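You operate a simulated robot arm through the tools that you are given. There is no shell and no other tool. Be economical: measure what you need, move in short steps, check, and stop when the job is done.

You are at the controls of a simulated robot arm. One attempt, no reset.

Task
Pack the blue card pack and green cup in the tiles box.
Fine: the pack stands in the narrow well, the cup in the wide one; then shut the lid and fasten the clasp; the other pack stays where it is. Set down upright: green cup.

It is judged by the outcome, as a careful person would: the job done as asked, and still so three seconds after it is handed in. It fails if anything else is knocked over, pushed out of place, dropped, spilled or broken. A push-on lid holds only when it is set on centred and level and pressed home; a screw cap is set on level and turned clockwise until tight.

Robot
A 6-joint arm with a two-finger parallel gripper, fixed in place. Base frame: the origin is at the foot of the arm, x ahead of it, y to its left, z up; the work surface is at about z = 0. Readings come in cm, degrees, newtons and seconds.
With the tool pointing down near the work surface it reaches from about 18 to 46 cm from the base axis. Its first joint turns from -70.0 to 70.0 degrees. Payload 1.9 kg.
The TCP is the grasp point between the finger pads, 2.3 cm short of the fingertips. In the tool frame z runs along the fingers and y along their closing line. The gripper opens to 9.4 cm. The fingers are 3.8 cm wide and 1 cm thick; the gripper's body (5.4 by 9.6 cm) begins 3.9 cm behind the TCP.
Orientation is that of the tool frame in the base frame, as a unit quaternion [x, y, z, w]. With the fingers straight down and closing along the base's y, the tool's x points along the base's -x, its y along +y and its z along -z.

Tools
- The arm moves only by the tool move_arm. Its arguments are lists of equal length, an entry for each row: "travel": the shift along the tool's x, y, z in m, a list of three; "turn": the turn, a rotation vector about the tool's x, y, z in degrees, a list of three; "claw": the opening, from 0 (shut) to 1 (fully open). In form: {"travel": [[dx, dy, dz], ...], "turn": [[wx, wy, wz], ...], "claw": [claw, ...]}. A call has 1 to 8 rows; each row shifts and turns the commanded pose from where the row before left it, along the tool's axes as they then stand. Rows are played at 5 a second. More than 5 cm and 8.6 degrees between two rows, or a gripper value outside its range, and nothing of the call is played. A pose out of reach is approached as far as the arm can. The call stops where the force on the tool passes 40 N (or 10 N more than at its start, if that is more) or the arm is blocked; 0.2 s more then pass. The fingers move at their own pace (about 10.8 cm/s each) and stop on an object; they squeeze with about 42 N. The grip force told is the motor's: it shows also when the fingers shut on nothing. Time passes only in rows, and 0.2 s behind the last, so rows that do not move let the fingers close. The reply holds the time, the measured pose of the TCP, the force on the tool along the base axes, the opening and the grip force, in the units named above and with some noise, with the torque about the TCP (base axes, N m) and any sound that the robot's microphone picked up.
- Cameras (640 x 400 px; columns grow to the right, rows downward): "scene" is fixed at [6.13, 30.95, 43.08]; the picture's right is [-0.75, -0.66, 0.00], its down [-0.33, 0.37, -0.87] and it looks along [0.57, -0.65, -0.49] (base axes); focal length 214 px, centre (320, 200). "wrist" rides on the gripper at [8.7, 1.6, -7.5] in the tool frame; the picture's right is [-0.18, 0.98, 0.00], its down [-0.58, -0.11, -0.81] and it looks along [-0.79, -0.15, 0.59] (tool axes); focal length 243 px, centre (320, 200).
- capture(camera): a new picture of that camera. No time passes.
- point_at(camera, pixels): there is no depth. For up to 12 entries [column, row, z] of the newest picture of that camera ("zoom" is the newest enlarged one), the place [x, y] in the base frame at which the ray of that pixel passes the height z, good to about 0.3 cm. No time passes.
- close_up(camera, box): a new picture of the part [left, top, right, bottom] of that camera's present view, enlarged. No time passes.
- sign_off(): hands the job in; it is judged then, once.

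Keep the steps short. Do not move on a guess: measure, check each grasp and each placing, and mend mistakes. In all there are 80 turns and 54 pictures (those below and enlarged ones count). Leave the gripper open and the arm clear of the work at the hand-in unless told otherwise, and finish with a single line.

The tools are called after ">>>" by a JSON object that holds its "op" and its "data". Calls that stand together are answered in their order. move_arm: Moves the arm, as the interface text tells. Its arguments: {"type":"object","properties":{"travel":{"type":"array"},"turn":{"type":"array"},"claw":{"type":"array"}},"required":["travel","turn","claw"]} The other tools are called the same way: capture (camera) takes a picture; point_at (camera, pixels) gives the place at which the rays of pixels pass given heights; close_up (camera, box) takes an enlarged picture of a part of a camera's view; sign_off () hands the job in.

At the start:

```text
time_s: 0.0
position: [26.65, 7.13, 38.63]
orientation: [0.001, 1.0, 0.001, -0.001]
ft_force: [0.1, 0.1, 0.3]
moment: [0.01, 0.0, -0.01]
grip_width: 9.41
finger_force: 0.1
```

scene: 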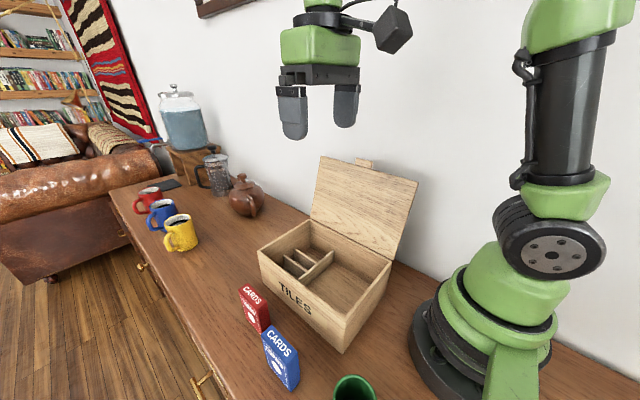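
wrist: 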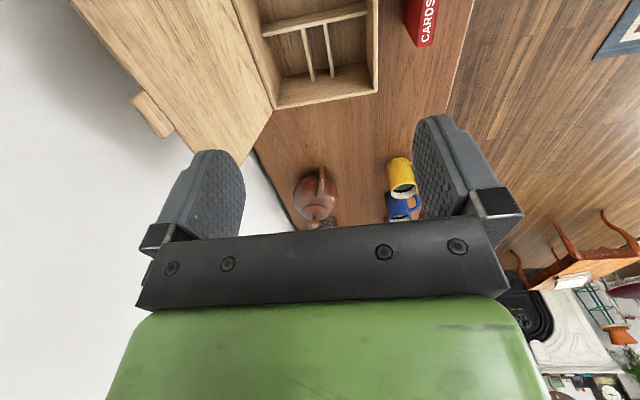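

I see the open box with narrow wells, red and blue packs in front, and the green cup at the bottom edge of the picture. I'll enlarge the box area and the cup/pack area.

>>> {"op": "close_up", "data": {"camera": "scene", "box": [240, 150, 432, 270]}}

>>> {"op": "close_up", "data": {"camera": "scene", "box": [220, 270, 428, 400]}}

```text
3.33 times, centred on (336, 210) of scene
```

zoom: 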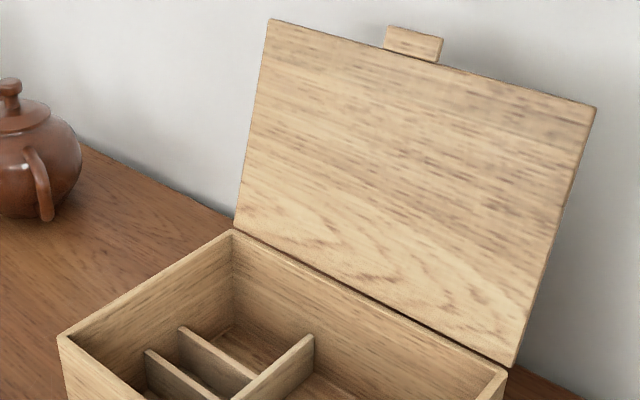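

```text
3.08 times, centred on (324, 335) of scene
```

zoom: 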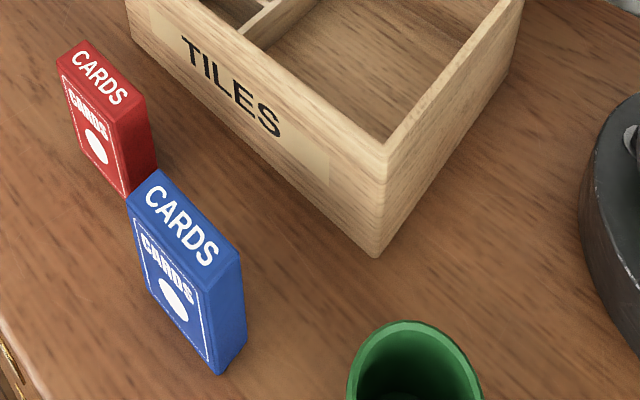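

Next I'll enlarge the whole box and measure its edges afterwards.

>>> {"op": "close_up", "data": {"camera": "scene", "box": [248, 215, 408, 315]}}

>>> {"op": "capture", "data": {"camera": "scene"}}

```text
4.00 times, centred on (328, 265) of scene
```

zoom: 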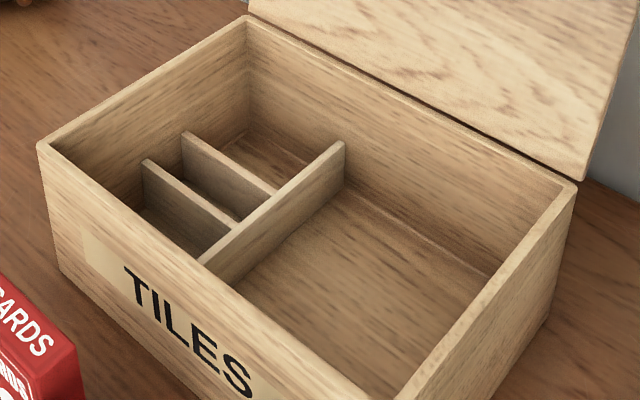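

```text
48 pictures are left
```

scene: 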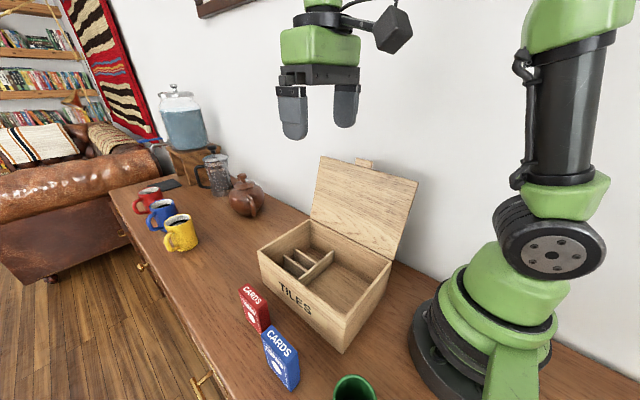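

Measuring the box: corner foot at zoom (58,272) for z=0, and rim corners and divider ends at several trial heights. I also measure the packs and the cup from the scene picture.

>>> {"op": "point_at", "data": {"camera": "zoom", "pixels": [[60, 272, 0], [38, 145, 8], [38, 145, 10], [248, 16, 9], [576, 184, 9], [345, 143, 5], [200, 262, 5], [146, 162, 5], [236, 220, 5], [184, 135, 5], [275, 193, 5], [490, 275, 0.5]]}}

>>> {"op": "point_at", "data": {"camera": "scene", "pixels": [[343, 353, 0], [346, 328, 8], [346, 328, 10], [291, 390, 0], [298, 356, 9], [291, 358, 9], [261, 333, 9], [271, 326, 9], [264, 334, 0], [333, 384, 8], [376, 394, 8], [354, 375, 8]]}}

>>> {"op": "close_up", "data": {"camera": "scene", "box": [225, 270, 385, 370]}}

```text
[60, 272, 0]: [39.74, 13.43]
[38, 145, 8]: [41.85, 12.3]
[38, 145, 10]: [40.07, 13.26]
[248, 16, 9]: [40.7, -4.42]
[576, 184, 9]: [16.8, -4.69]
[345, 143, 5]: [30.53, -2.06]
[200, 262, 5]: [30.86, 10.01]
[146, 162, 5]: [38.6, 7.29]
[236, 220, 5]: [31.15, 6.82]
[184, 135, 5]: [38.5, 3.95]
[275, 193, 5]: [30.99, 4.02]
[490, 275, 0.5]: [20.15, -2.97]
```

```text
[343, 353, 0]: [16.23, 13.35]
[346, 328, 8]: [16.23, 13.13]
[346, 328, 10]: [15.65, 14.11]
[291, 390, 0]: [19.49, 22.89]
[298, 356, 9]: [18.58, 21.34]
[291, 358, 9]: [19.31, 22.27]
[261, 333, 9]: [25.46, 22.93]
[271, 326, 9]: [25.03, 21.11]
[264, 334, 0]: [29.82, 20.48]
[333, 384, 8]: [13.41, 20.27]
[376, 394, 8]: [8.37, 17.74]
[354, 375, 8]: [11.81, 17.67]
```

```text
4.00 times, centred on (305, 320) of scene
```

zoom: 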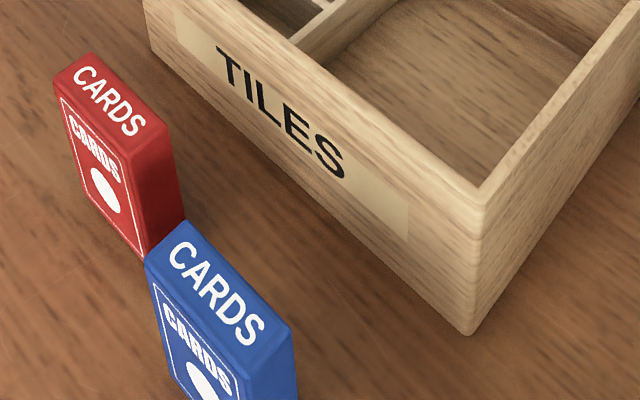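

Measured so far: box spans x≈16.2–40, y≈-4.6–13.3. The short dividers sit at y≈7 and 4, so the narrow slot is between them. Next, the blue pack's size and height from its edges in this zoom, using the scene pixels.

>>> {"op": "point_at", "data": {"camera": "scene", "pixels": [[291.4, 391, 0], [268.7, 362.5, 0], [300, 382, 0], [289.2, 358.3, 7], [289.2, 358.3, 8], [289.2, 358.3, 9], [261.2, 335.9, 8], [271.3, 325.2, 8], [298.6, 350.5, 8], [346, 328, 9], [258, 251, 9], [391, 261, 9]]}}

>>> {"op": "close_up", "data": {"camera": "scene", "box": [230, 310, 374, 400]}}

```text
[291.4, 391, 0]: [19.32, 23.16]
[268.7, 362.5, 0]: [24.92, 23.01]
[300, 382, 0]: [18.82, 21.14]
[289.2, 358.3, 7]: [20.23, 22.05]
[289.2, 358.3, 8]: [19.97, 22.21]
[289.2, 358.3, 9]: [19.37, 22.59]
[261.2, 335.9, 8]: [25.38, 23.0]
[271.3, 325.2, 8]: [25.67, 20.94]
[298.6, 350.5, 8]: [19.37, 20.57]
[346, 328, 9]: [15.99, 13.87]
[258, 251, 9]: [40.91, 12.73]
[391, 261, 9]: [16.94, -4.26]
```

```text
4.44 times, centred on (302, 355) of scene
```

zoom: 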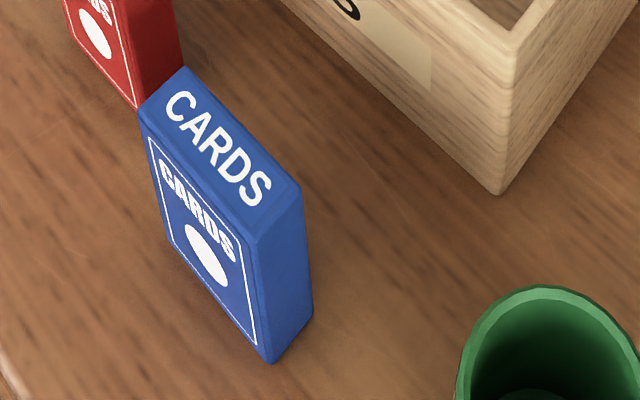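

The pack is about 6 × 2 × 9 cm, centred near (22.4, 22), with its thickness along y. Now I'll look at the wells from the wrist camera.

>>> {"op": "close_up", "data": {"camera": "wrist", "box": [220, 0, 412, 120]}}

```text
3.33 times, centred on (316, 60) of wrist
```

zoom: 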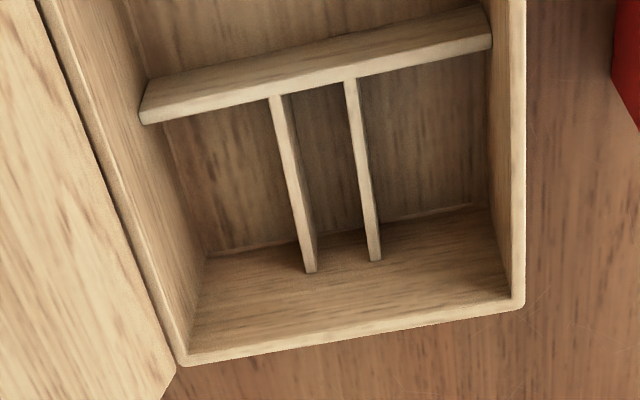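

Measuring the divider tops and rim corners in this zoom.

>>> {"op": "point_at", "data": {"camera": "zoom", "pixels": [[304, 272, 4], [316, 272, 4], [370, 261, 4], [381, 260, 4], [281, 96, 4], [346, 82, 4], [141, 123, 4], [490, 46, 4], [183, 362, 9], [522, 305, 9], [205, 252, 0.5], [490, 207, 0.5]]}}

>>> {"op": "point_at", "data": {"camera": "zoom", "pixels": [[304, 272, 5], [316, 272, 5], [370, 261, 5], [381, 260, 5], [281, 96, 5], [346, 82, 5], [141, 123, 5], [490, 46, 5], [183, 362, 10], [522, 305, 10], [512, 297, 9], [512, 297, 10]]}}

```text
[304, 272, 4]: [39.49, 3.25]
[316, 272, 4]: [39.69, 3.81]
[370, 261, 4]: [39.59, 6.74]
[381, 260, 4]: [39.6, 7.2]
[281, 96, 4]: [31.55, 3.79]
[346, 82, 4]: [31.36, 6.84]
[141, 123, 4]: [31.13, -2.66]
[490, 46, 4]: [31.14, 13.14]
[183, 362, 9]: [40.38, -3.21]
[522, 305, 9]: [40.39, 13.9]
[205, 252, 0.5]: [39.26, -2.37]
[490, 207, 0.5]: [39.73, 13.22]
```

```text
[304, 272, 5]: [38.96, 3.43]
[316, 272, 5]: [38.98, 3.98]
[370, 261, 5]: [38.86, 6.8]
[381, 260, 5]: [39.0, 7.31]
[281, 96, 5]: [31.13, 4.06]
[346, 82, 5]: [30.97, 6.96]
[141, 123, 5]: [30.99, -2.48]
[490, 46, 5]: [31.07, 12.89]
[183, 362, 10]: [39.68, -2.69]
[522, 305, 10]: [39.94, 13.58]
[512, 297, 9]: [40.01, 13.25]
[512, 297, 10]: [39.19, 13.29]
```

The slot measures y≈3.8–6.8, x≈31.4–39.5, with divider tops near z≈4. Now I'll move above the blue pack to (22.4, 22, 20), gripper open.

>>> {"op": "move_arm", "data": {"travel": [[0.0071, 0.0248, 0.031], [0.0071, 0.0248, 0.031], [0.0071, 0.0248, 0.031], [0.0071, 0.0248, 0.031], [0.0071, 0.0248, 0.031], [0.0071, 0.0248, 0.031]], "turn": [[0, 0, 0], [0, 0, 0], [0, 0, 0], [0, 0, 0], [0, 0, 0], [0, 0, 0]], "claw": [1, 1, 1, 1, 1, 1]}}

>>> {"op": "capture", "data": {"camera": "wrist"}}

>>> {"op": "capture", "data": {"camera": "scene"}}

```text
time_s: 1.4
position: [22.45, 22.14, 19.79]
orientation: [0.0, 1.0, 0.0, 0.0]
ft_force: [0.3, 0.1, 0.3]
moment: [-0.01, 0.0, 0.0]
grip_width: 9.43
finger_force: 0.1
```

```text
44 pictures are left
```

wrist: 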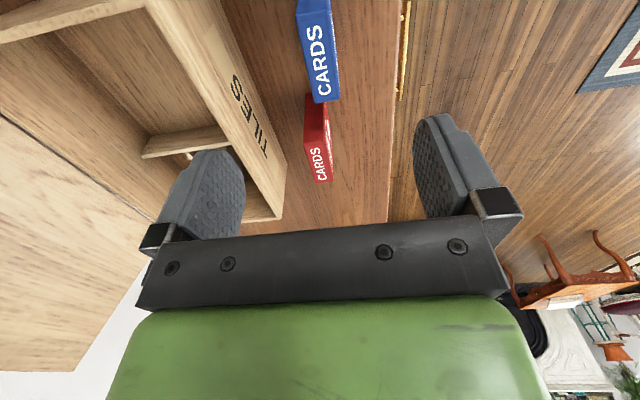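

```text
43 pictures are left
```

scene: 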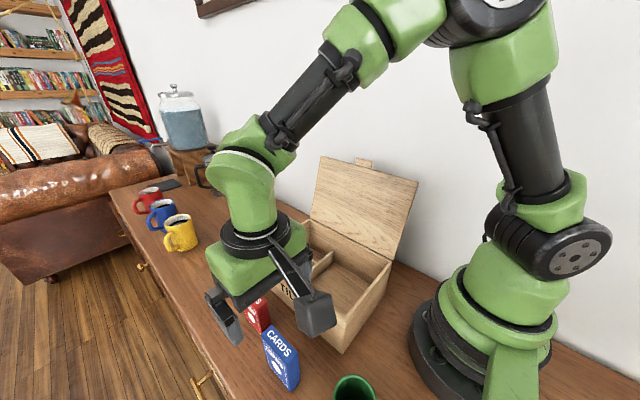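

I measure the blue pack's top far corners at (312,101), (339,98) and near (297,5), (328,2) at z≈9, plus the red pack's corners.

>>> {"op": "point_at", "data": {"camera": "wrist", "pixels": [[313, 80, 9], [334, 70, 9], [313, 97, 9], [338, 72, 0], [297, 5, 9], [328, 2, 9], [305, 110, 9], [326, 107, 9], [316, 181, 9], [332, 181, 9], [184, 0, 9.5], [285, 190, 9.5]]}}

>>> {"op": "close_up", "data": {"camera": "wrist", "box": [240, 0, 400, 100]}}

```text
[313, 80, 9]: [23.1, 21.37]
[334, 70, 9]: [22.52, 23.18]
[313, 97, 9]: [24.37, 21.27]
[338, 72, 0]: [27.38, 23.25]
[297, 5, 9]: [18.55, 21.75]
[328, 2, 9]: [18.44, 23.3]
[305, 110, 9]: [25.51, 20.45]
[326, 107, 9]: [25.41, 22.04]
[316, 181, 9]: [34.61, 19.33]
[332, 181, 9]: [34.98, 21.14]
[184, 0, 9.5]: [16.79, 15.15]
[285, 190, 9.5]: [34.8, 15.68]
```

```text
4.00 times, centred on (320, 50) of wrist
```

zoom: 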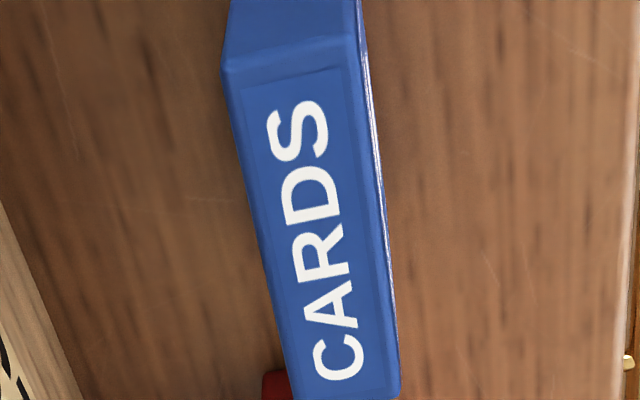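

The top face corners are now clear: (222,66), (358,48), (290,398), (400,394). Measuring them at z=9.

>>> {"op": "point_at", "data": {"camera": "zoom", "pixels": [[222, 66, 9], [358, 48, 9], [289, 397, 9], [400, 394, 9], [222, 66, 8.5], [358, 48, 8.5], [289, 397, 8.5], [400, 394, 8.5]]}}

```text
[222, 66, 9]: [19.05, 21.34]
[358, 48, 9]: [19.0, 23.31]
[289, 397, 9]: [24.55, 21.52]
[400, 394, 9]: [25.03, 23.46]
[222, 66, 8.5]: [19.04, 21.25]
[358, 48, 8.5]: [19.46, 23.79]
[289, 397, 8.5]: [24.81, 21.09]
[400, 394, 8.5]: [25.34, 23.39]
```

The pack centre is about (22.05, 22.3) and square to the axes. I descend to TCP z≈7.3 over it with small corrections.

>>> {"op": "move_arm", "data": {"travel": [[0.0035, 0.0016, 0.04], [0, 0, 0.04], [0, 0, 0.03], [0, 0, 0.015]], "turn": [[0, 0, 0], [0, 0, 0], [0, 0, 0], [0, 0, 0]], "claw": [1, 1, 1, 1]}}

>>> {"op": "close_up", "data": {"camera": "scene", "box": [190, 220, 382, 340]}}

>>> {"op": "capture", "data": {"camera": "wrist"}}

```text
time_s: 2.4
position: [22.23, 22.25, 7.36]
orientation: [0.0, 1.0, 0.001, 0.0]
ft_force: [-0.2, -0.1, -0.9]
moment: [-0.03, 0.01, 0.0]
grip_width: 9.41
finger_force: 0.0
```

```text
3.33 times, centred on (286, 280) of scene
```

zoom: 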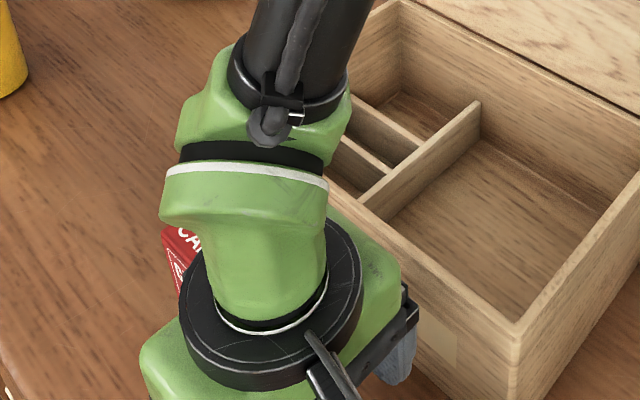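

```text
40 pictures are left
```

wrist: 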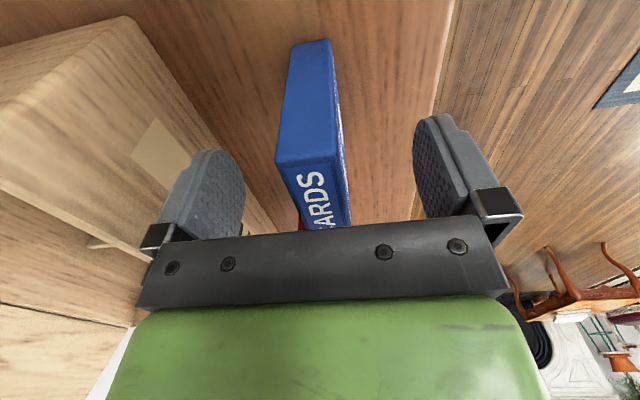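

The pack sits between the open fingers. Checking its height and position: foot corners (291,47), (331,41), and near top corners (277,160), (338,156).

>>> {"op": "point_at", "data": {"camera": "wrist", "pixels": [[291, 47, 0], [331, 41, 0], [277, 160, 8.5], [338, 156, 8.5], [277, 160, 9], [338, 156, 9], [277, 160, 8], [338, 156, 8]]}}

```text
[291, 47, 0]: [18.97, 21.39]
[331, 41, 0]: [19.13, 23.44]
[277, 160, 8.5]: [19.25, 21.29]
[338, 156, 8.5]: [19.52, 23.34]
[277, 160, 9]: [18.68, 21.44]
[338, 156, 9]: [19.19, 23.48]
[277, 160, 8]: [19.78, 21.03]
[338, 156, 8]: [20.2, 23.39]
```

Height ≈ 8.9 cm, centre y≈22.4. I shift 0.1 cm and close the fingers.

>>> {"op": "move_arm", "data": {"travel": [[0, 0.0012, 0], [0, 0, 0], [0, 0, 0], [0, 0, 0], [0, 0, 0]], "turn": [[0, 0, 0], [0, 0, 0], [0, 0, 0], [0, 0, 0], [0, 0, 0]], "claw": [1, 0.5, 0.3, 0, 0]}}

```text
time_s: 3.6
position: [22.2, 22.36, 7.4]
orientation: [0.0, 1.0, 0.0, 0.0]
ft_force: [0.0, 0.3, -0.3]
moment: [-0.04, 0.01, -0.02]
grip_width: 2.16
finger_force: 41.9
```

The grip holds at 2.16 cm. Lifting straight up 14 cm.

>>> {"op": "move_arm", "data": {"travel": [[0, 0, -0.02], [0, 0, -0.04], [0, 0, -0.04], [0, 0, -0.04]], "turn": [[0, 0, 0], [0, 0, 0], [0, 0, 0], [0, 0, 0]], "claw": [0, 0, 0, 0]}}

>>> {"op": "capture", "data": {"camera": "scene"}}

```text
time_s: 4.6
position: [22.22, 22.56, 21.33]
orientation: [0.001, 1.0, 0.001, 0.0]
ft_force: [0.0, -1.1, -0.7]
moment: [0.02, -0.01, 0.01]
grip_width: 2.14
finger_force: 42.5
```

```text
39 pictures are left
```

scene: 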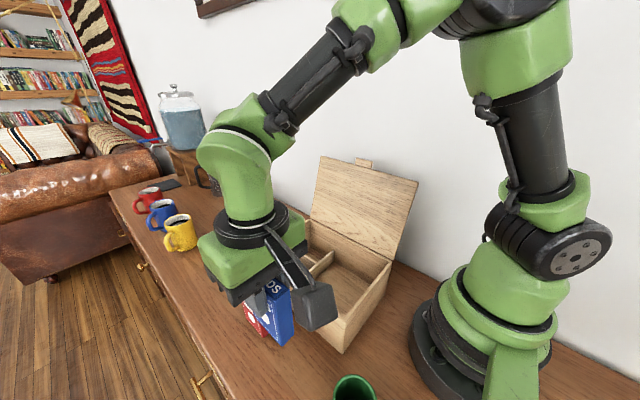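

The pack is held and lifted clear. I carry it to above the slot, (35.5, 5.3, 21.3).

>>> {"op": "move_arm", "data": {"travel": [[-0.0222, -0.0287, 0], [-0.0222, -0.0287, 0], [-0.0222, -0.0287, 0], [-0.0222, -0.0287, 0], [-0.0222, -0.0287, 0], [-0.0222, -0.0287, 0]], "turn": [[0, 0, 0], [0, 0, 0], [0, 0, 0], [0, 0, 0], [0, 0, 0], [0, 0, 0]], "claw": [0, 0, 0, 0, 0, 0]}}

>>> {"op": "capture", "data": {"camera": "wrist"}}

>>> {"op": "close_up", "data": {"camera": "scene", "box": [210, 170, 402, 290]}}

```text
time_s: 6.0
position: [35.31, 4.76, 21.49]
orientation: [0.001, 1.0, 0.0, 0.001]
ft_force: [-0.7, 1.0, -1.5]
moment: [0.0, -0.01, -0.03]
grip_width: 2.15
finger_force: 41.9
```

```text
38 pictures are left
```

wrist: 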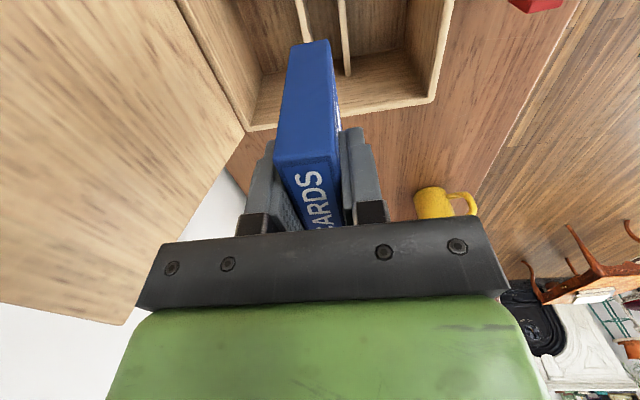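

```text
3.33 times, centred on (306, 230) of scene
```

zoom: 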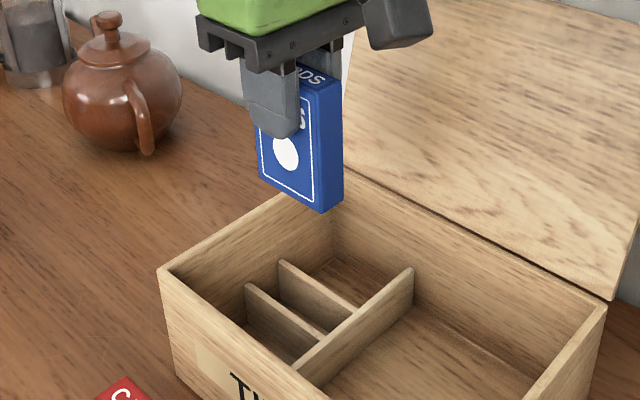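

I need precise divider positions from this nearer view, so I zoom the wrist image over the slot.

>>> {"op": "close_up", "data": {"camera": "wrist", "box": [230, 0, 454, 140]}}

```text
2.86 times, centred on (342, 70) of wrist
```

zoom: 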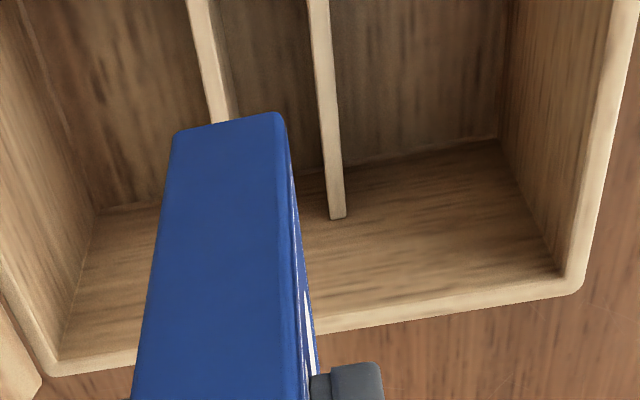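

Measuring divider top edges at z=4, and the pack's lower near edge (175,133)–(283,114) at z≈14.1.

>>> {"op": "point_at", "data": {"camera": "zoom", "pixels": [[212, 5, 4], [237, 117, 4], [308, 5, 4], [320, 117, 4], [331, 218, 4], [345, 217, 4], [175, 133, 14.1], [283, 114, 14.1], [582, 285, 9.5], [50, 375, 9.5], [97, 208, 0.6], [498, 140, 0.6]]}}

>>> {"op": "point_at", "data": {"camera": "zoom", "pixels": [[212, 5, 4], [237, 117, 4], [308, 5, 4], [320, 117, 4], [331, 218, 4], [345, 217, 4], [175, 133, 14.1], [283, 114, 14.1], [582, 285, 9.5], [50, 375, 9.5], [97, 208, 0.6], [498, 140, 0.6]]}}

```text
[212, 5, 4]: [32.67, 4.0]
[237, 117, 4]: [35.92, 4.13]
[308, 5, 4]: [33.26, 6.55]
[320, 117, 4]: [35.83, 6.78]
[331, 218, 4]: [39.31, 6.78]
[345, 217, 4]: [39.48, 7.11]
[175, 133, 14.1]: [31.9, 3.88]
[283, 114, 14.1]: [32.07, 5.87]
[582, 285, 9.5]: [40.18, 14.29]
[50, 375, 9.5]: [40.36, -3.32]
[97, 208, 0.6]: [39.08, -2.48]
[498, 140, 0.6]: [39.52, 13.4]
```

```text
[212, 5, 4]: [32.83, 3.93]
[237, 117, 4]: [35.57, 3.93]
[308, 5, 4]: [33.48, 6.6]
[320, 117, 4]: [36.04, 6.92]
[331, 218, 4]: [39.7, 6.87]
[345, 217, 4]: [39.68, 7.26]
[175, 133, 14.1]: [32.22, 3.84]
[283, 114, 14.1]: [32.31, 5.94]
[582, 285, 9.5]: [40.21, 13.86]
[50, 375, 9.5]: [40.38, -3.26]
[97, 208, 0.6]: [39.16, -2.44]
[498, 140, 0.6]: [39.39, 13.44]
```

The slot centre is (35.4, 5.36) and the pack centre is now (35.1, 4.88). I correct +0.3 in x and +0.47 in y while lowering to z≈13.

>>> {"op": "move_arm", "data": {"travel": [[-0.003, 0.0047, 0], [0, 0, 0.03], [0, 0, 0.03], [0, 0, 0.025], [0, 0, 0]], "turn": [[0, 0, 0], [0, 0, 0], [0, 0, 0], [0, 0, 0], [0, 0, 0]], "claw": [0, 0, 0, 0, 0]}}

>>> {"op": "close_up", "data": {"camera": "wrist", "box": [230, 0, 454, 140]}}

>>> {"op": "close_up", "data": {"camera": "scene", "box": [242, 200, 402, 300]}}

```text
time_s: 7.2
position: [35.58, 5.58, 12.77]
orientation: [0.001, 1.0, 0.0, 0.001]
ft_force: [0.4, -0.6, -1.9]
moment: [0.04, -0.02, 0.01]
grip_width: 2.15
finger_force: 42.0
```

```text
2.86 times, centred on (342, 70) of wrist
```

zoom: 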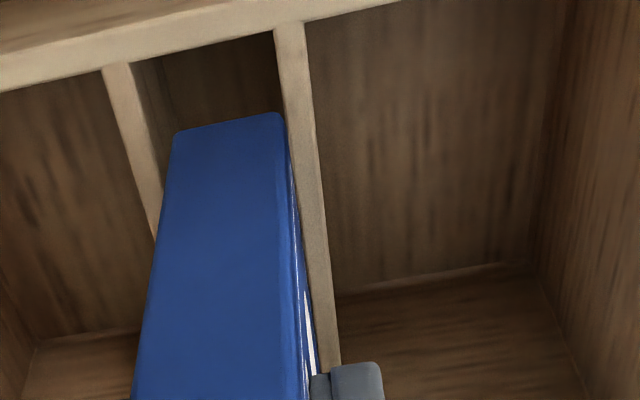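

```text
4.00 times, centred on (322, 250) of scene
```

zoom: 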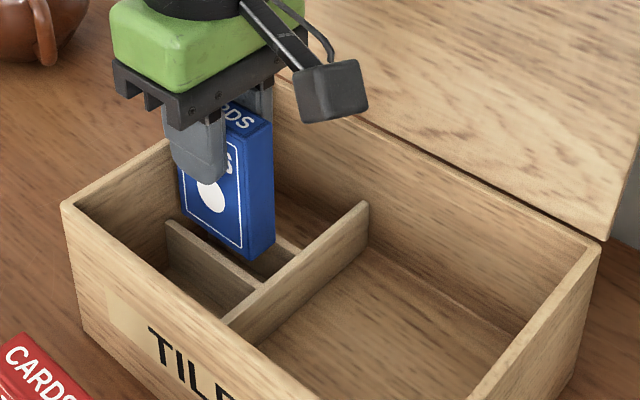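

I take a wrist picture to measure the remaining offset.

>>> {"op": "close_up", "data": {"camera": "wrist", "box": [250, 0, 378, 80]}}

```text
5.00 times, centred on (314, 40) of wrist
```

zoom: 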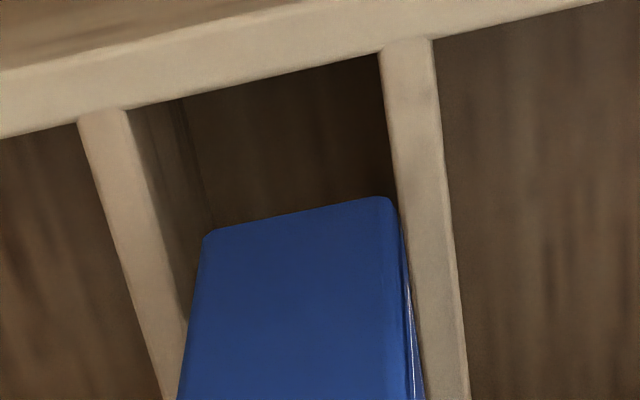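

>>> {"op": "point_at", "data": {"camera": "zoom", "pixels": [[128, 112, 4], [183, 310, 4], [380, 52, 4], [400, 215, 4], [204, 235, 5.4], [395, 202, 5.4], [128, 112, 4.5], [183, 310, 4.5], [380, 52, 4.5], [400, 215, 4.5], [204, 235, 5.4], [395, 202, 5.4]]}}

```text
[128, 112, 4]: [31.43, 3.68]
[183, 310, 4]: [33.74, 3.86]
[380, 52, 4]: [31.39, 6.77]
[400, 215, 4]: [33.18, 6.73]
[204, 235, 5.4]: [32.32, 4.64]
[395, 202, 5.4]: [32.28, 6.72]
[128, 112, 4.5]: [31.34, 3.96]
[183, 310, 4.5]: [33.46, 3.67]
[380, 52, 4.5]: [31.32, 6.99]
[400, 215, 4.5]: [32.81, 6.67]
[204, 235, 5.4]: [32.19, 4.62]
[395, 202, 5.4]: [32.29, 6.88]
```

The slot centre is y≈5.28 and the pack's is ≈5.7. I shift y by -0.42 and re-check.

>>> {"op": "move_arm", "data": {"travel": [[0, -0.0042, 0], [0, 0, 0], [0, 0, 0]], "turn": [[0, 0, 0], [0, 0, 0], [0, 0, 0]], "claw": [0, 0, 0]}}

>>> {"op": "close_up", "data": {"camera": "wrist", "box": [250, 0, 378, 80]}}

```text
time_s: 8.0
position: [35.52, 5.24, 12.96]
orientation: [0.0, 1.0, 0.0, -0.001]
ft_force: [0.1, 0.2, -0.2]
moment: [0.0, 0.0, -0.01]
grip_width: 2.17
finger_force: 42.1
```

```text
5.00 times, centred on (314, 40) of wrist
```

zoom: 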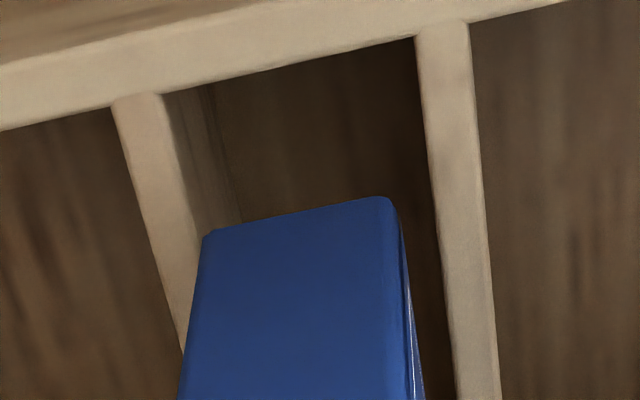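

>>> {"op": "point_at", "data": {"camera": "zoom", "pixels": [[163, 95, 4], [196, 225, 4], [416, 38, 4], [437, 195, 4], [204, 235, 5.55], [395, 202, 5.55], [163, 95, 4], [196, 225, 4], [416, 38, 4], [437, 195, 4], [204, 235, 5.55], [395, 202, 5.55]]}}

```text
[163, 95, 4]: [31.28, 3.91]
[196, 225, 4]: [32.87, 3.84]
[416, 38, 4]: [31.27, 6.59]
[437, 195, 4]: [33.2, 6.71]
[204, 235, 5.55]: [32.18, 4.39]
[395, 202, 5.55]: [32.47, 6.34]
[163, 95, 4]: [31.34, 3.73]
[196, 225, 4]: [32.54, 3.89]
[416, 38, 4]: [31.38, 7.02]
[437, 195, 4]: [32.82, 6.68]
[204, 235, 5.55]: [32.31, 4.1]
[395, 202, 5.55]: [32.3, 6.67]
```

Centred now (pack 4.25–6.5 in slot 3.84–6.75). I lower 4.2 cm into the slot.

>>> {"op": "move_arm", "data": {"travel": [[0, 0, 0.01], [0, 0, 0.01], [0, 0, 0.01], [0, 0, 0.01], [0, 0, 0.002], [0, 0, 0]], "turn": [[0, 0, 0], [0, 0, 0], [0, 0, 0], [0, 0, 0], [0, 0, 0], [0, 0, 0]], "claw": [0, 0, 0, 0, 0, 0]}}

```text
time_s: 9.4
position: [35.79, 4.98, 8.92]
orientation: [0.001, 1.0, 0.0, 0.001]
ft_force: [0.1, 4.1, 0.0]
moment: [0.18, -0.02, -0.01]
grip_width: 2.15
finger_force: 42.1
```

There's a 4 N sideways force in +y, so the pack probably brushes the low-y divider. I look before continuing.

>>> {"op": "close_up", "data": {"camera": "wrist", "box": [230, 0, 390, 100]}}

>>> {"op": "close_up", "data": {"camera": "scene", "box": [242, 200, 402, 300]}}

```text
4.00 times, centred on (310, 50) of wrist
```

zoom: 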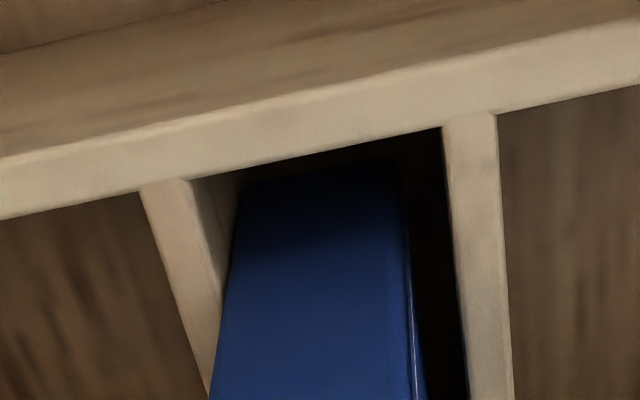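

```text
4.00 times, centred on (322, 250) of scene
```

zoom: 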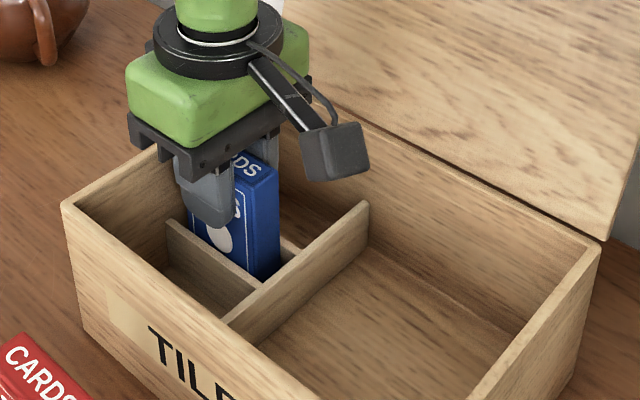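

The pack is in the slot and leaning against the low-y divider. I shift +0.35 in y.

>>> {"op": "move_arm", "data": {"travel": [[0, 0.0035, 0], [0, 0, 0], [0, 0, 0.004], [0, 0, 0]], "turn": [[0, 0, 0], [0, 0, 0], [0, 0, 0], [0, 0, 0]], "claw": [0, 0, 0, 0]}}

```text
time_s: 10.4
position: [35.78, 5.36, 8.49]
orientation: [0.001, 1.0, 0.0, -0.001]
ft_force: [-0.1, 0.1, -1.1]
moment: [-0.02, 0.0, 0.01]
grip_width: 2.18
finger_force: 41.6
```

Free of side force at z=8.49. I keep lowering in 2 mm steps to feel for the floor.

>>> {"op": "move_arm", "data": {"travel": [[0, 0, 0.002], [0, 0, 0.002], [0, 0, 0.001], [0, 0, 0]], "turn": [[0, 0, 0], [0, 0, 0], [0, 0, 0], [0, 0, 0]], "claw": [0, 0, 0, 0]}}

```text
time_s: 11.4
position: [35.74, 5.49, 8.13]
orientation: [0.002, 1.0, 0.002, 0.001]
ft_force: [-11.1, -1.0, 31.7]
moment: [-0.13, 0.62, -0.03]
grip_width: 2.17
finger_force: 42.0
```

Floor contact at 31.7 N. I back off 2 mm and open.

>>> {"op": "move_arm", "data": {"travel": [[0, 0, -0.002], [0, 0, 0], [0, 0, 0], [0, 0, 0], [0, 0, 0]], "turn": [[0, 0, 0], [0, 0, 0], [0, 0, 0], [0, 0, 0], [0, 0, 0]], "claw": [0, 0, 0.4, 0.6, 0.6]}}

>>> {"op": "close_up", "data": {"camera": "scene", "box": [242, 200, 402, 300]}}

```text
time_s: 12.6
position: [35.72, 5.35, 8.1]
orientation: [0.001, 1.0, -0.001, 0.0]
ft_force: [0.6, -0.3, 0.1]
moment: [0.03, 0.0, -0.01]
grip_width: 5.64
finger_force: 0.0
```

```text
4.00 times, centred on (322, 250) of scene
```

zoom: 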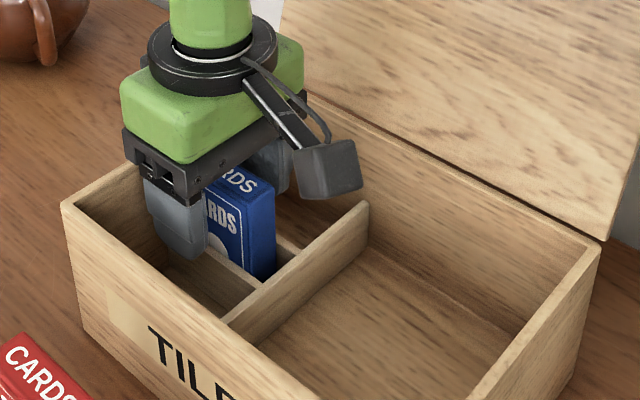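

The pack stands in the slot. I rise straight up 14 cm.

>>> {"op": "move_arm", "data": {"travel": [[0, 0, -0.02], [0, 0, -0.04], [0, 0, -0.04], [0, 0, -0.04], [0, 0, -0.04]], "turn": [[0, 0, 0], [0, 0, 0], [0, 0, 0], [0, 0, 0], [0, 0, 0]], "claw": [0.6, 0.6, 0.6, 0.6, 0.6]}}

>>> {"op": "close_up", "data": {"camera": "scene", "box": [242, 200, 402, 300]}}

>>> {"op": "capture", "data": {"camera": "wrist"}}

```text
time_s: 13.8
position: [35.52, 5.63, 26.34]
orientation: [0.001, 1.0, 0.0, 0.0]
ft_force: [-0.4, -0.3, -1.0]
moment: [-0.01, -0.05, 0.01]
grip_width: 5.62
finger_force: 0.0
```

```text
4.00 times, centred on (322, 250) of scene
```

zoom: 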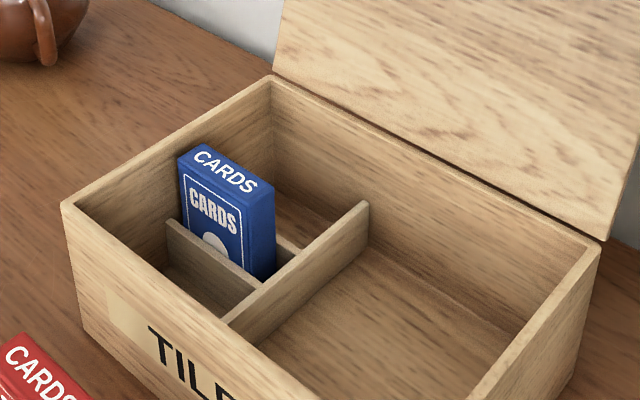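

```text
27 pictures are left
```

wrist: 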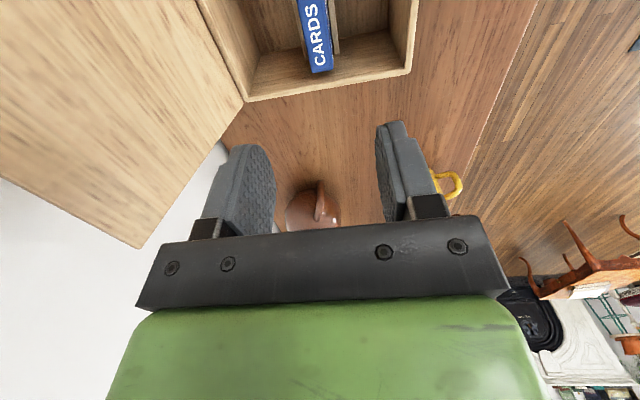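

The pack is standing well in its slot. Now the cup: I move over its estimated place (12, 18) at z≈24, opening fully, to look with the wrist camera.

>>> {"op": "move_arm", "data": {"travel": [[0.0336, 0.0177, 0.003], [0.0336, 0.0177, 0.003], [0.0336, 0.0177, 0.003], [0.0336, 0.0177, 0.003], [0.0336, 0.0177, 0.003], [0.0336, 0.0177, 0.003], [0.0336, 0.0177, 0.003], [0, 0, 0]], "turn": [[0, 0, 0], [0, 0, 0], [0, 0, 0], [0, 0, 0], [0, 0, 0], [0, 0, 0], [0, 0, 0], [0, 0, 0]], "claw": [1, 1, 1, 1, 1, 1, 1, 1]}}

>>> {"op": "capture", "data": {"camera": "wrist"}}

```text
time_s: 15.6
position: [12.49, 17.95, 24.19]
orientation: [0.001, 1.0, 0.0, 0.0]
ft_force: [0.5, -0.2, -0.3]
moment: [-0.01, 0.01, 0.02]
grip_width: 9.41
finger_force: 0.2
```

```text
26 pictures are left
```

wrist: 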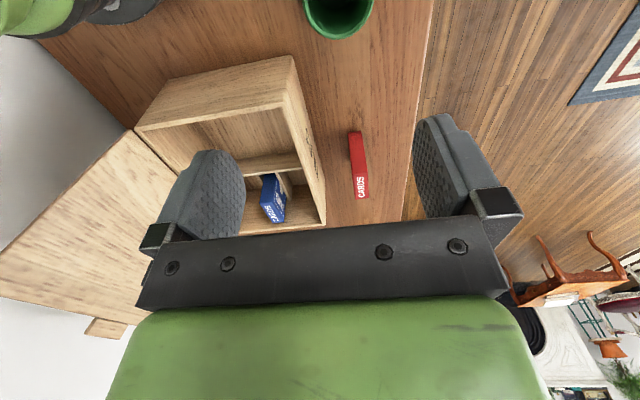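

>>> {"op": "close_up", "data": {"camera": "wrist", "box": [276, 0, 404, 80]}}

>>> {"op": "close_up", "data": {"camera": "scene", "box": [304, 340, 400, 400]}}

```text
5.00 times, centred on (340, 40) of wrist
```

zoom: 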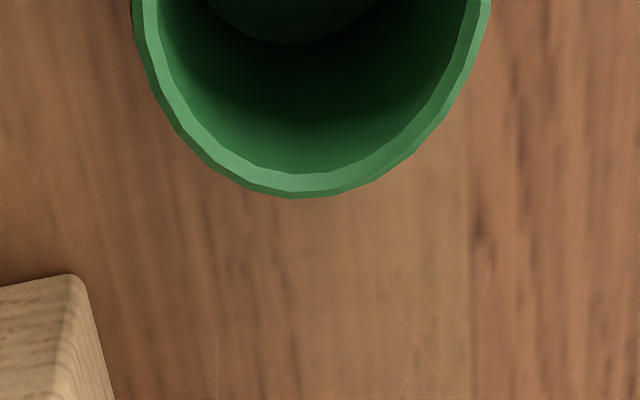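

```text
6.67 times, centred on (352, 370) of scene
```

zoom: 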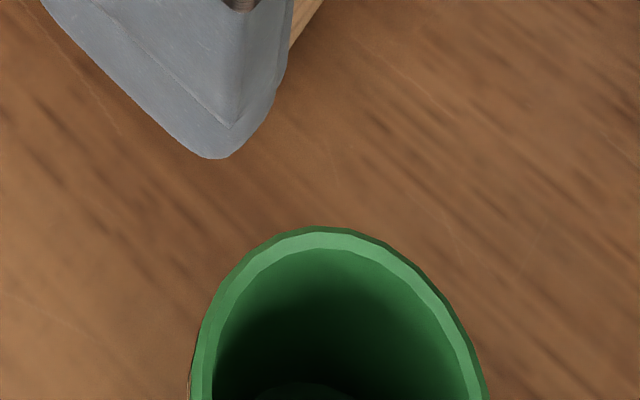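

I need the whole cup; back off 3.5 cm in x and look again.

>>> {"op": "move_arm", "data": {"travel": [[0.0175, 0.003, 0], [0.0175, 0.003, 0], [0, 0, 0]], "turn": [[0, 0, 0], [0, 0, 0], [0, 0, 0]], "claw": [1, 1, 1]}}

>>> {"op": "close_up", "data": {"camera": "wrist", "box": [240, 0, 400, 100]}}

```text
time_s: 16.4
position: [8.77, 18.7, 24.15]
orientation: [0.0, 1.0, 0.0, 0.0]
ft_force: [-0.5, 0.7, 0.4]
moment: [0.01, 0.03, -0.03]
grip_width: 9.42
finger_force: 0.0
```

```text
4.00 times, centred on (320, 50) of wrist
```

zoom: 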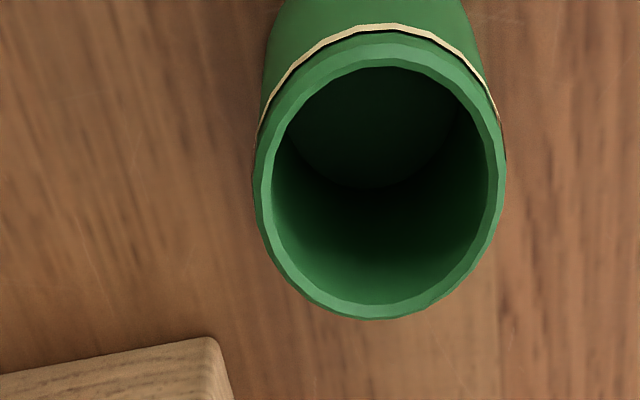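

A handleless cup with a round rim: outer extremes at (256,175), (505,165), (372,320), (383,32). I measure them at trial heights, and compare the far +x point to the scene view.

>>> {"op": "point_at", "data": {"camera": "zoom", "pixels": [[256, 175, 7], [505, 165, 7], [372, 320, 7], [383, 32, 7], [256, 175, 8], [505, 165, 8], [372, 320, 8], [383, 32, 8], [256, 175, 9], [505, 165, 9], [372, 320, 9], [383, 32, 9]]}}

>>> {"op": "point_at", "data": {"camera": "scene", "pixels": [[352, 374, 7], [335, 386, 7], [375, 394, 7], [352, 374, 8], [335, 386, 8], [375, 394, 8], [352, 374, 9], [335, 386, 9], [375, 394, 9]]}}

```text
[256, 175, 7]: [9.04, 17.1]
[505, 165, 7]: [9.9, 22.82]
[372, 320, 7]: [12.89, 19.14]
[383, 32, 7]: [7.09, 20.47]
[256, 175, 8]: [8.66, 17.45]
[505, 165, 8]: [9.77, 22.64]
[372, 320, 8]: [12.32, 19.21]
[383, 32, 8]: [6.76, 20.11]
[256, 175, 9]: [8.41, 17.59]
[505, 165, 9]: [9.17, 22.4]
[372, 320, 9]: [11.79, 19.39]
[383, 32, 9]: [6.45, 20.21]
```

```text
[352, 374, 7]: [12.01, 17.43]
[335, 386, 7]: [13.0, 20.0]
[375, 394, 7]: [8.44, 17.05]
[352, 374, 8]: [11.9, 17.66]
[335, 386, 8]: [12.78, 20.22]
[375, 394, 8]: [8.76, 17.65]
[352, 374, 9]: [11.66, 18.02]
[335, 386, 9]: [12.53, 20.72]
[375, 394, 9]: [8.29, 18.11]
```

The cup is at about (9.9, 20.0), rim ≈7.5 cm high and ≈5.7 cm across. I move over it and down to z=12 (tips 9.7, above the rim).

>>> {"op": "move_arm", "data": {"travel": [[-0.0055, 0.0065, 0.03], [-0.0055, 0.0065, 0.03], [0, 0, 0.03], [0, 0, 0.03], [0, 0, 0]], "turn": [[0, 0, 0], [0, 0, 0], [0, 0, 0], [0, 0, 0], [0, 0, 0]], "claw": [1, 1, 1, 1, 1]}}

>>> {"op": "capture", "data": {"camera": "wrist"}}

```text
time_s: 16.8
position: [9.16, 19.07, 22.88]
orientation: [-0.006, 1.0, 0.007, -0.001]
ft_force: [21.6, -23.9, 34.7]
moment: [3.01, 5.49, 1.88]
grip_width: 9.4
finger_force: 0.0
stopped in row 1: the force on the tool passed its limit at 206 N (the readings are from after the stop); the commanded pose is now the measured one
```

```text
22 pictures are left
```

wrist: 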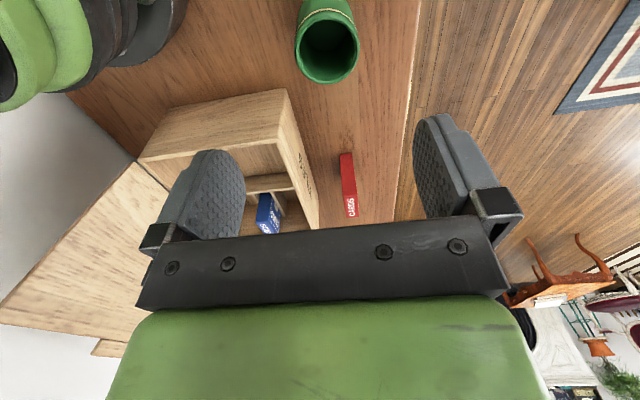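

The move was stopped by a 206 N force, though nothing seems near the fingers. I suspect the wrist camera mount is hitting the arm's own link. I look at the scene.

>>> {"op": "capture", "data": {"camera": "scene"}}

```text
21 pictures are left
```

scene: 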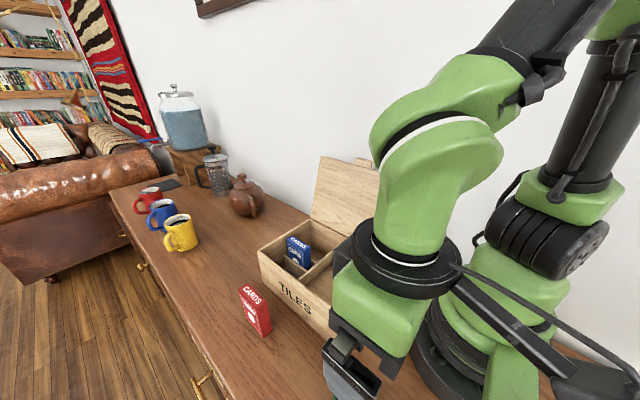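

The moment matches a contact at the wrist-camera housing near (0, 21, 30), pushed toward +x, −y, +z: something unseen stands on that side. I back away in that same direction (up, +x, −y) first.

>>> {"op": "move_arm", "data": {"travel": [[-0.008, -0.008, -0.013], [-0.02, -0.015, -0.03], [-0.02, -0.02, -0.035], [-0.02, -0.02, -0.03], [0, 0, 0]], "turn": [[0, 0, 0], [0, 0, 0], [0, 0, 0], [0, 0, 0], [0, 0, 0]], "claw": [1, 1, 1, 1, 1]}}

```text
time_s: 18.0
position: [15.61, 12.59, 33.44]
orientation: [-0.004, 1.0, 0.006, -0.001]
ft_force: [-0.6, -0.2, 0.1]
moment: [0.0, -0.02, 0.01]
grip_width: 9.39
finger_force: 0.1
```

Free now. The tool got about 0.8° off true; I correct that and yaw the tool −102° in two calls so the camera sits on the −y side and looks toward +y.

>>> {"op": "move_arm", "data": {"travel": [[0, 0, 0], [0, 0, 0], [0, 0, 0], [0, 0, 0], [0, 0, 0], [0, 0, 0], [0, 0, 0], [0, 0, 0]], "turn": [[0.69, -0.1, 0.46], [0, 0, -8.5], [0, 0, -8.5], [0, 0, -8.5], [0, 0, -8.5], [0, 0, -8.5], [0, 0, -8.5], [0, 0, -8.5]], "claw": [1, 1, 1, 1, 1, 1, 1, 1]}}

>>> {"op": "move_arm", "data": {"travel": [[0, 0, 0], [0, 0, 0], [0, 0, 0], [0, 0, 0]], "turn": [[0, 0, -8.5], [0, 0, -8.5], [0, 0, -8.5], [0, 0, -5]], "claw": [1, 1, 1, 1]}}

>>> {"op": "capture", "data": {"camera": "wrist"}}

```text
time_s: 19.8
position: [16.0, 12.72, 33.4]
orientation: [-0.498, 0.867, 0.0, -0.001]
ft_force: [0.2, -0.4, -0.2]
moment: [-0.01, 0.03, -0.02]
grip_width: 9.4
finger_force: 0.0
```

```text
time_s: 20.8
position: [16.01, 12.64, 33.59]
orientation: [0.708, -0.706, -0.001, 0.001]
ft_force: [-0.4, -1.3, 0.4]
moment: [0.02, 0.03, 0.02]
grip_width: 9.39
finger_force: 0.1
```

```text
20 pictures are left
```

wrist: 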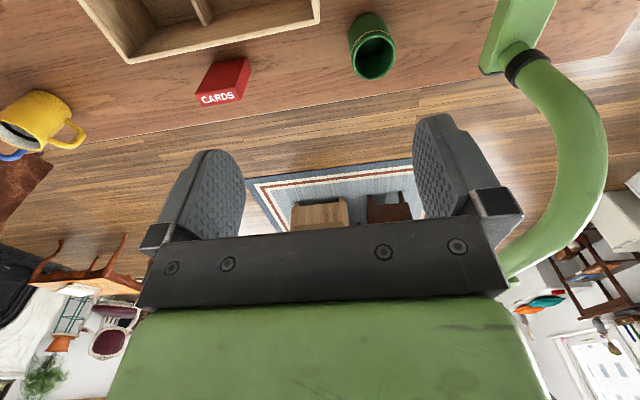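

It's a green post: the fixed stand of the scene camera, and it hasn't moved. I measure it and the cup here.

>>> {"op": "close_up", "data": {"camera": "wrist", "box": [330, 0, 490, 100]}}

>>> {"op": "point_at", "data": {"camera": "wrist", "pixels": [[480, 72, 0], [508, 80, 5], [522, 60, 10], [522, 60, 20], [522, 60, 30], [545, 120, 20], [545, 120, 30], [545, 120, 40], [590, 150, 30], [590, 150, 40], [500, 260, 43]]}}

```text
4.00 times, centred on (410, 50) of wrist
```

zoom: 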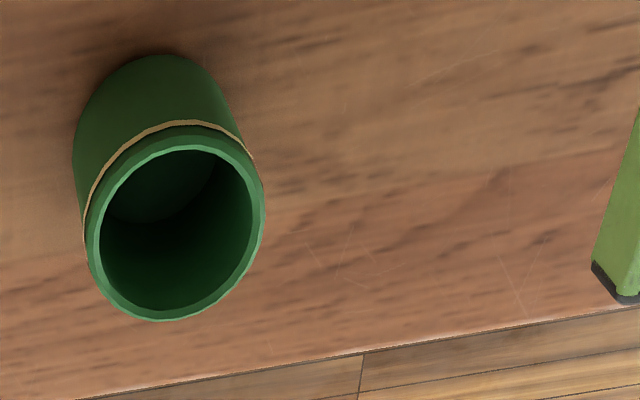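

```text
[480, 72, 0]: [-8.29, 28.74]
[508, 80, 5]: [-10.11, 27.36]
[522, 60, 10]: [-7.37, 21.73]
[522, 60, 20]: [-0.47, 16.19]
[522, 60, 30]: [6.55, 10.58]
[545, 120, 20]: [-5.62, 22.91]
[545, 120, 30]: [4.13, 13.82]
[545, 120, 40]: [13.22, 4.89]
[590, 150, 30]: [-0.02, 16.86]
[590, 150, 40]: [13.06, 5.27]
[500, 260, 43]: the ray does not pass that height
```

>>> {"op": "point_at", "data": {"camera": "zoom", "pixels": [[84, 225, 7], [265, 200, 7], [165, 322, 7], [190, 128, 7], [84, 225, 8], [265, 200, 8], [165, 322, 8], [190, 128, 8], [150, 56, 0], [75, 150, 1], [218, 85, 0]]}}

```text
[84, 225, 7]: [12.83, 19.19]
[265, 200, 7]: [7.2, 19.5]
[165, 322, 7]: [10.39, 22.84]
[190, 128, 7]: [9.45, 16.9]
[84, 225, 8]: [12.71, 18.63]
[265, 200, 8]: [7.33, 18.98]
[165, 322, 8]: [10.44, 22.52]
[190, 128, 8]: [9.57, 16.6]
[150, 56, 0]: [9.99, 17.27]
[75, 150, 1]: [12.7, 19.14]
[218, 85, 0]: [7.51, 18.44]
```

Cup centre ≈ (10.0, 19.85), height ≈7.2, diameter ≈5.6. I descend to z≈19.6 here first, staying away from the post, then move diagonally over the cup to z≈12.

>>> {"op": "move_arm", "data": {"travel": [[0, 0, 0.035], [0, 0, 0.035], [0, 0, 0.035], [0, 0, 0.035], [-0.024, 0.02, 0.025], [-0.024, 0.02, 0.025], [-0.024, 0.02, 0.025], [0, 0, 0]], "turn": [[0, 0, 0], [0, 0, 0], [0, 0, 0], [0, 0, 0], [0, 0, 0], [0, 0, 0], [0, 0, 0], [0, 0, 0]], "claw": [1, 1, 1, 1, 1, 1, 1, 1]}}

>>> {"op": "capture", "data": {"camera": "wrist"}}

```text
time_s: 22.6
position: [9.76, 20.04, 11.94]
orientation: [-0.707, 0.707, 0.001, 0.0]
ft_force: [0.1, -0.8, -1.0]
moment: [0.04, -0.02, 0.0]
grip_width: 9.39
finger_force: 0.1
```

```text
18 pictures are left
```

wrist: 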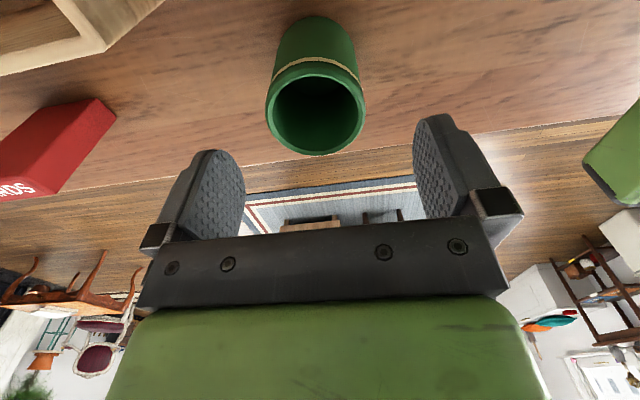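

Reached freely. I check the cup relative to the gripper: rim extremes (265,105), (366,100), (315,156), and foot near (310,17).

>>> {"op": "point_at", "data": {"camera": "wrist", "pixels": [[265, 108, 7], [366, 104, 7], [315, 156, 7], [312, 58, 7], [265, 108, 7.5], [366, 104, 7.5], [315, 156, 7.5], [312, 58, 7.5], [310, 16, 0], [277, 50, 1], [355, 45, 1]]}}

```text
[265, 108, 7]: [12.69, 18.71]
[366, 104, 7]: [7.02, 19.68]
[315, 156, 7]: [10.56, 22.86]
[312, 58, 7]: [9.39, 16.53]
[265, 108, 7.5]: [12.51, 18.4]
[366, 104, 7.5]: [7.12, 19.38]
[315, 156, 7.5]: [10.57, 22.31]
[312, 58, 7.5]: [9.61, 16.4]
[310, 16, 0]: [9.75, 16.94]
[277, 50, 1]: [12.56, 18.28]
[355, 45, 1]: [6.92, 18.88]
```

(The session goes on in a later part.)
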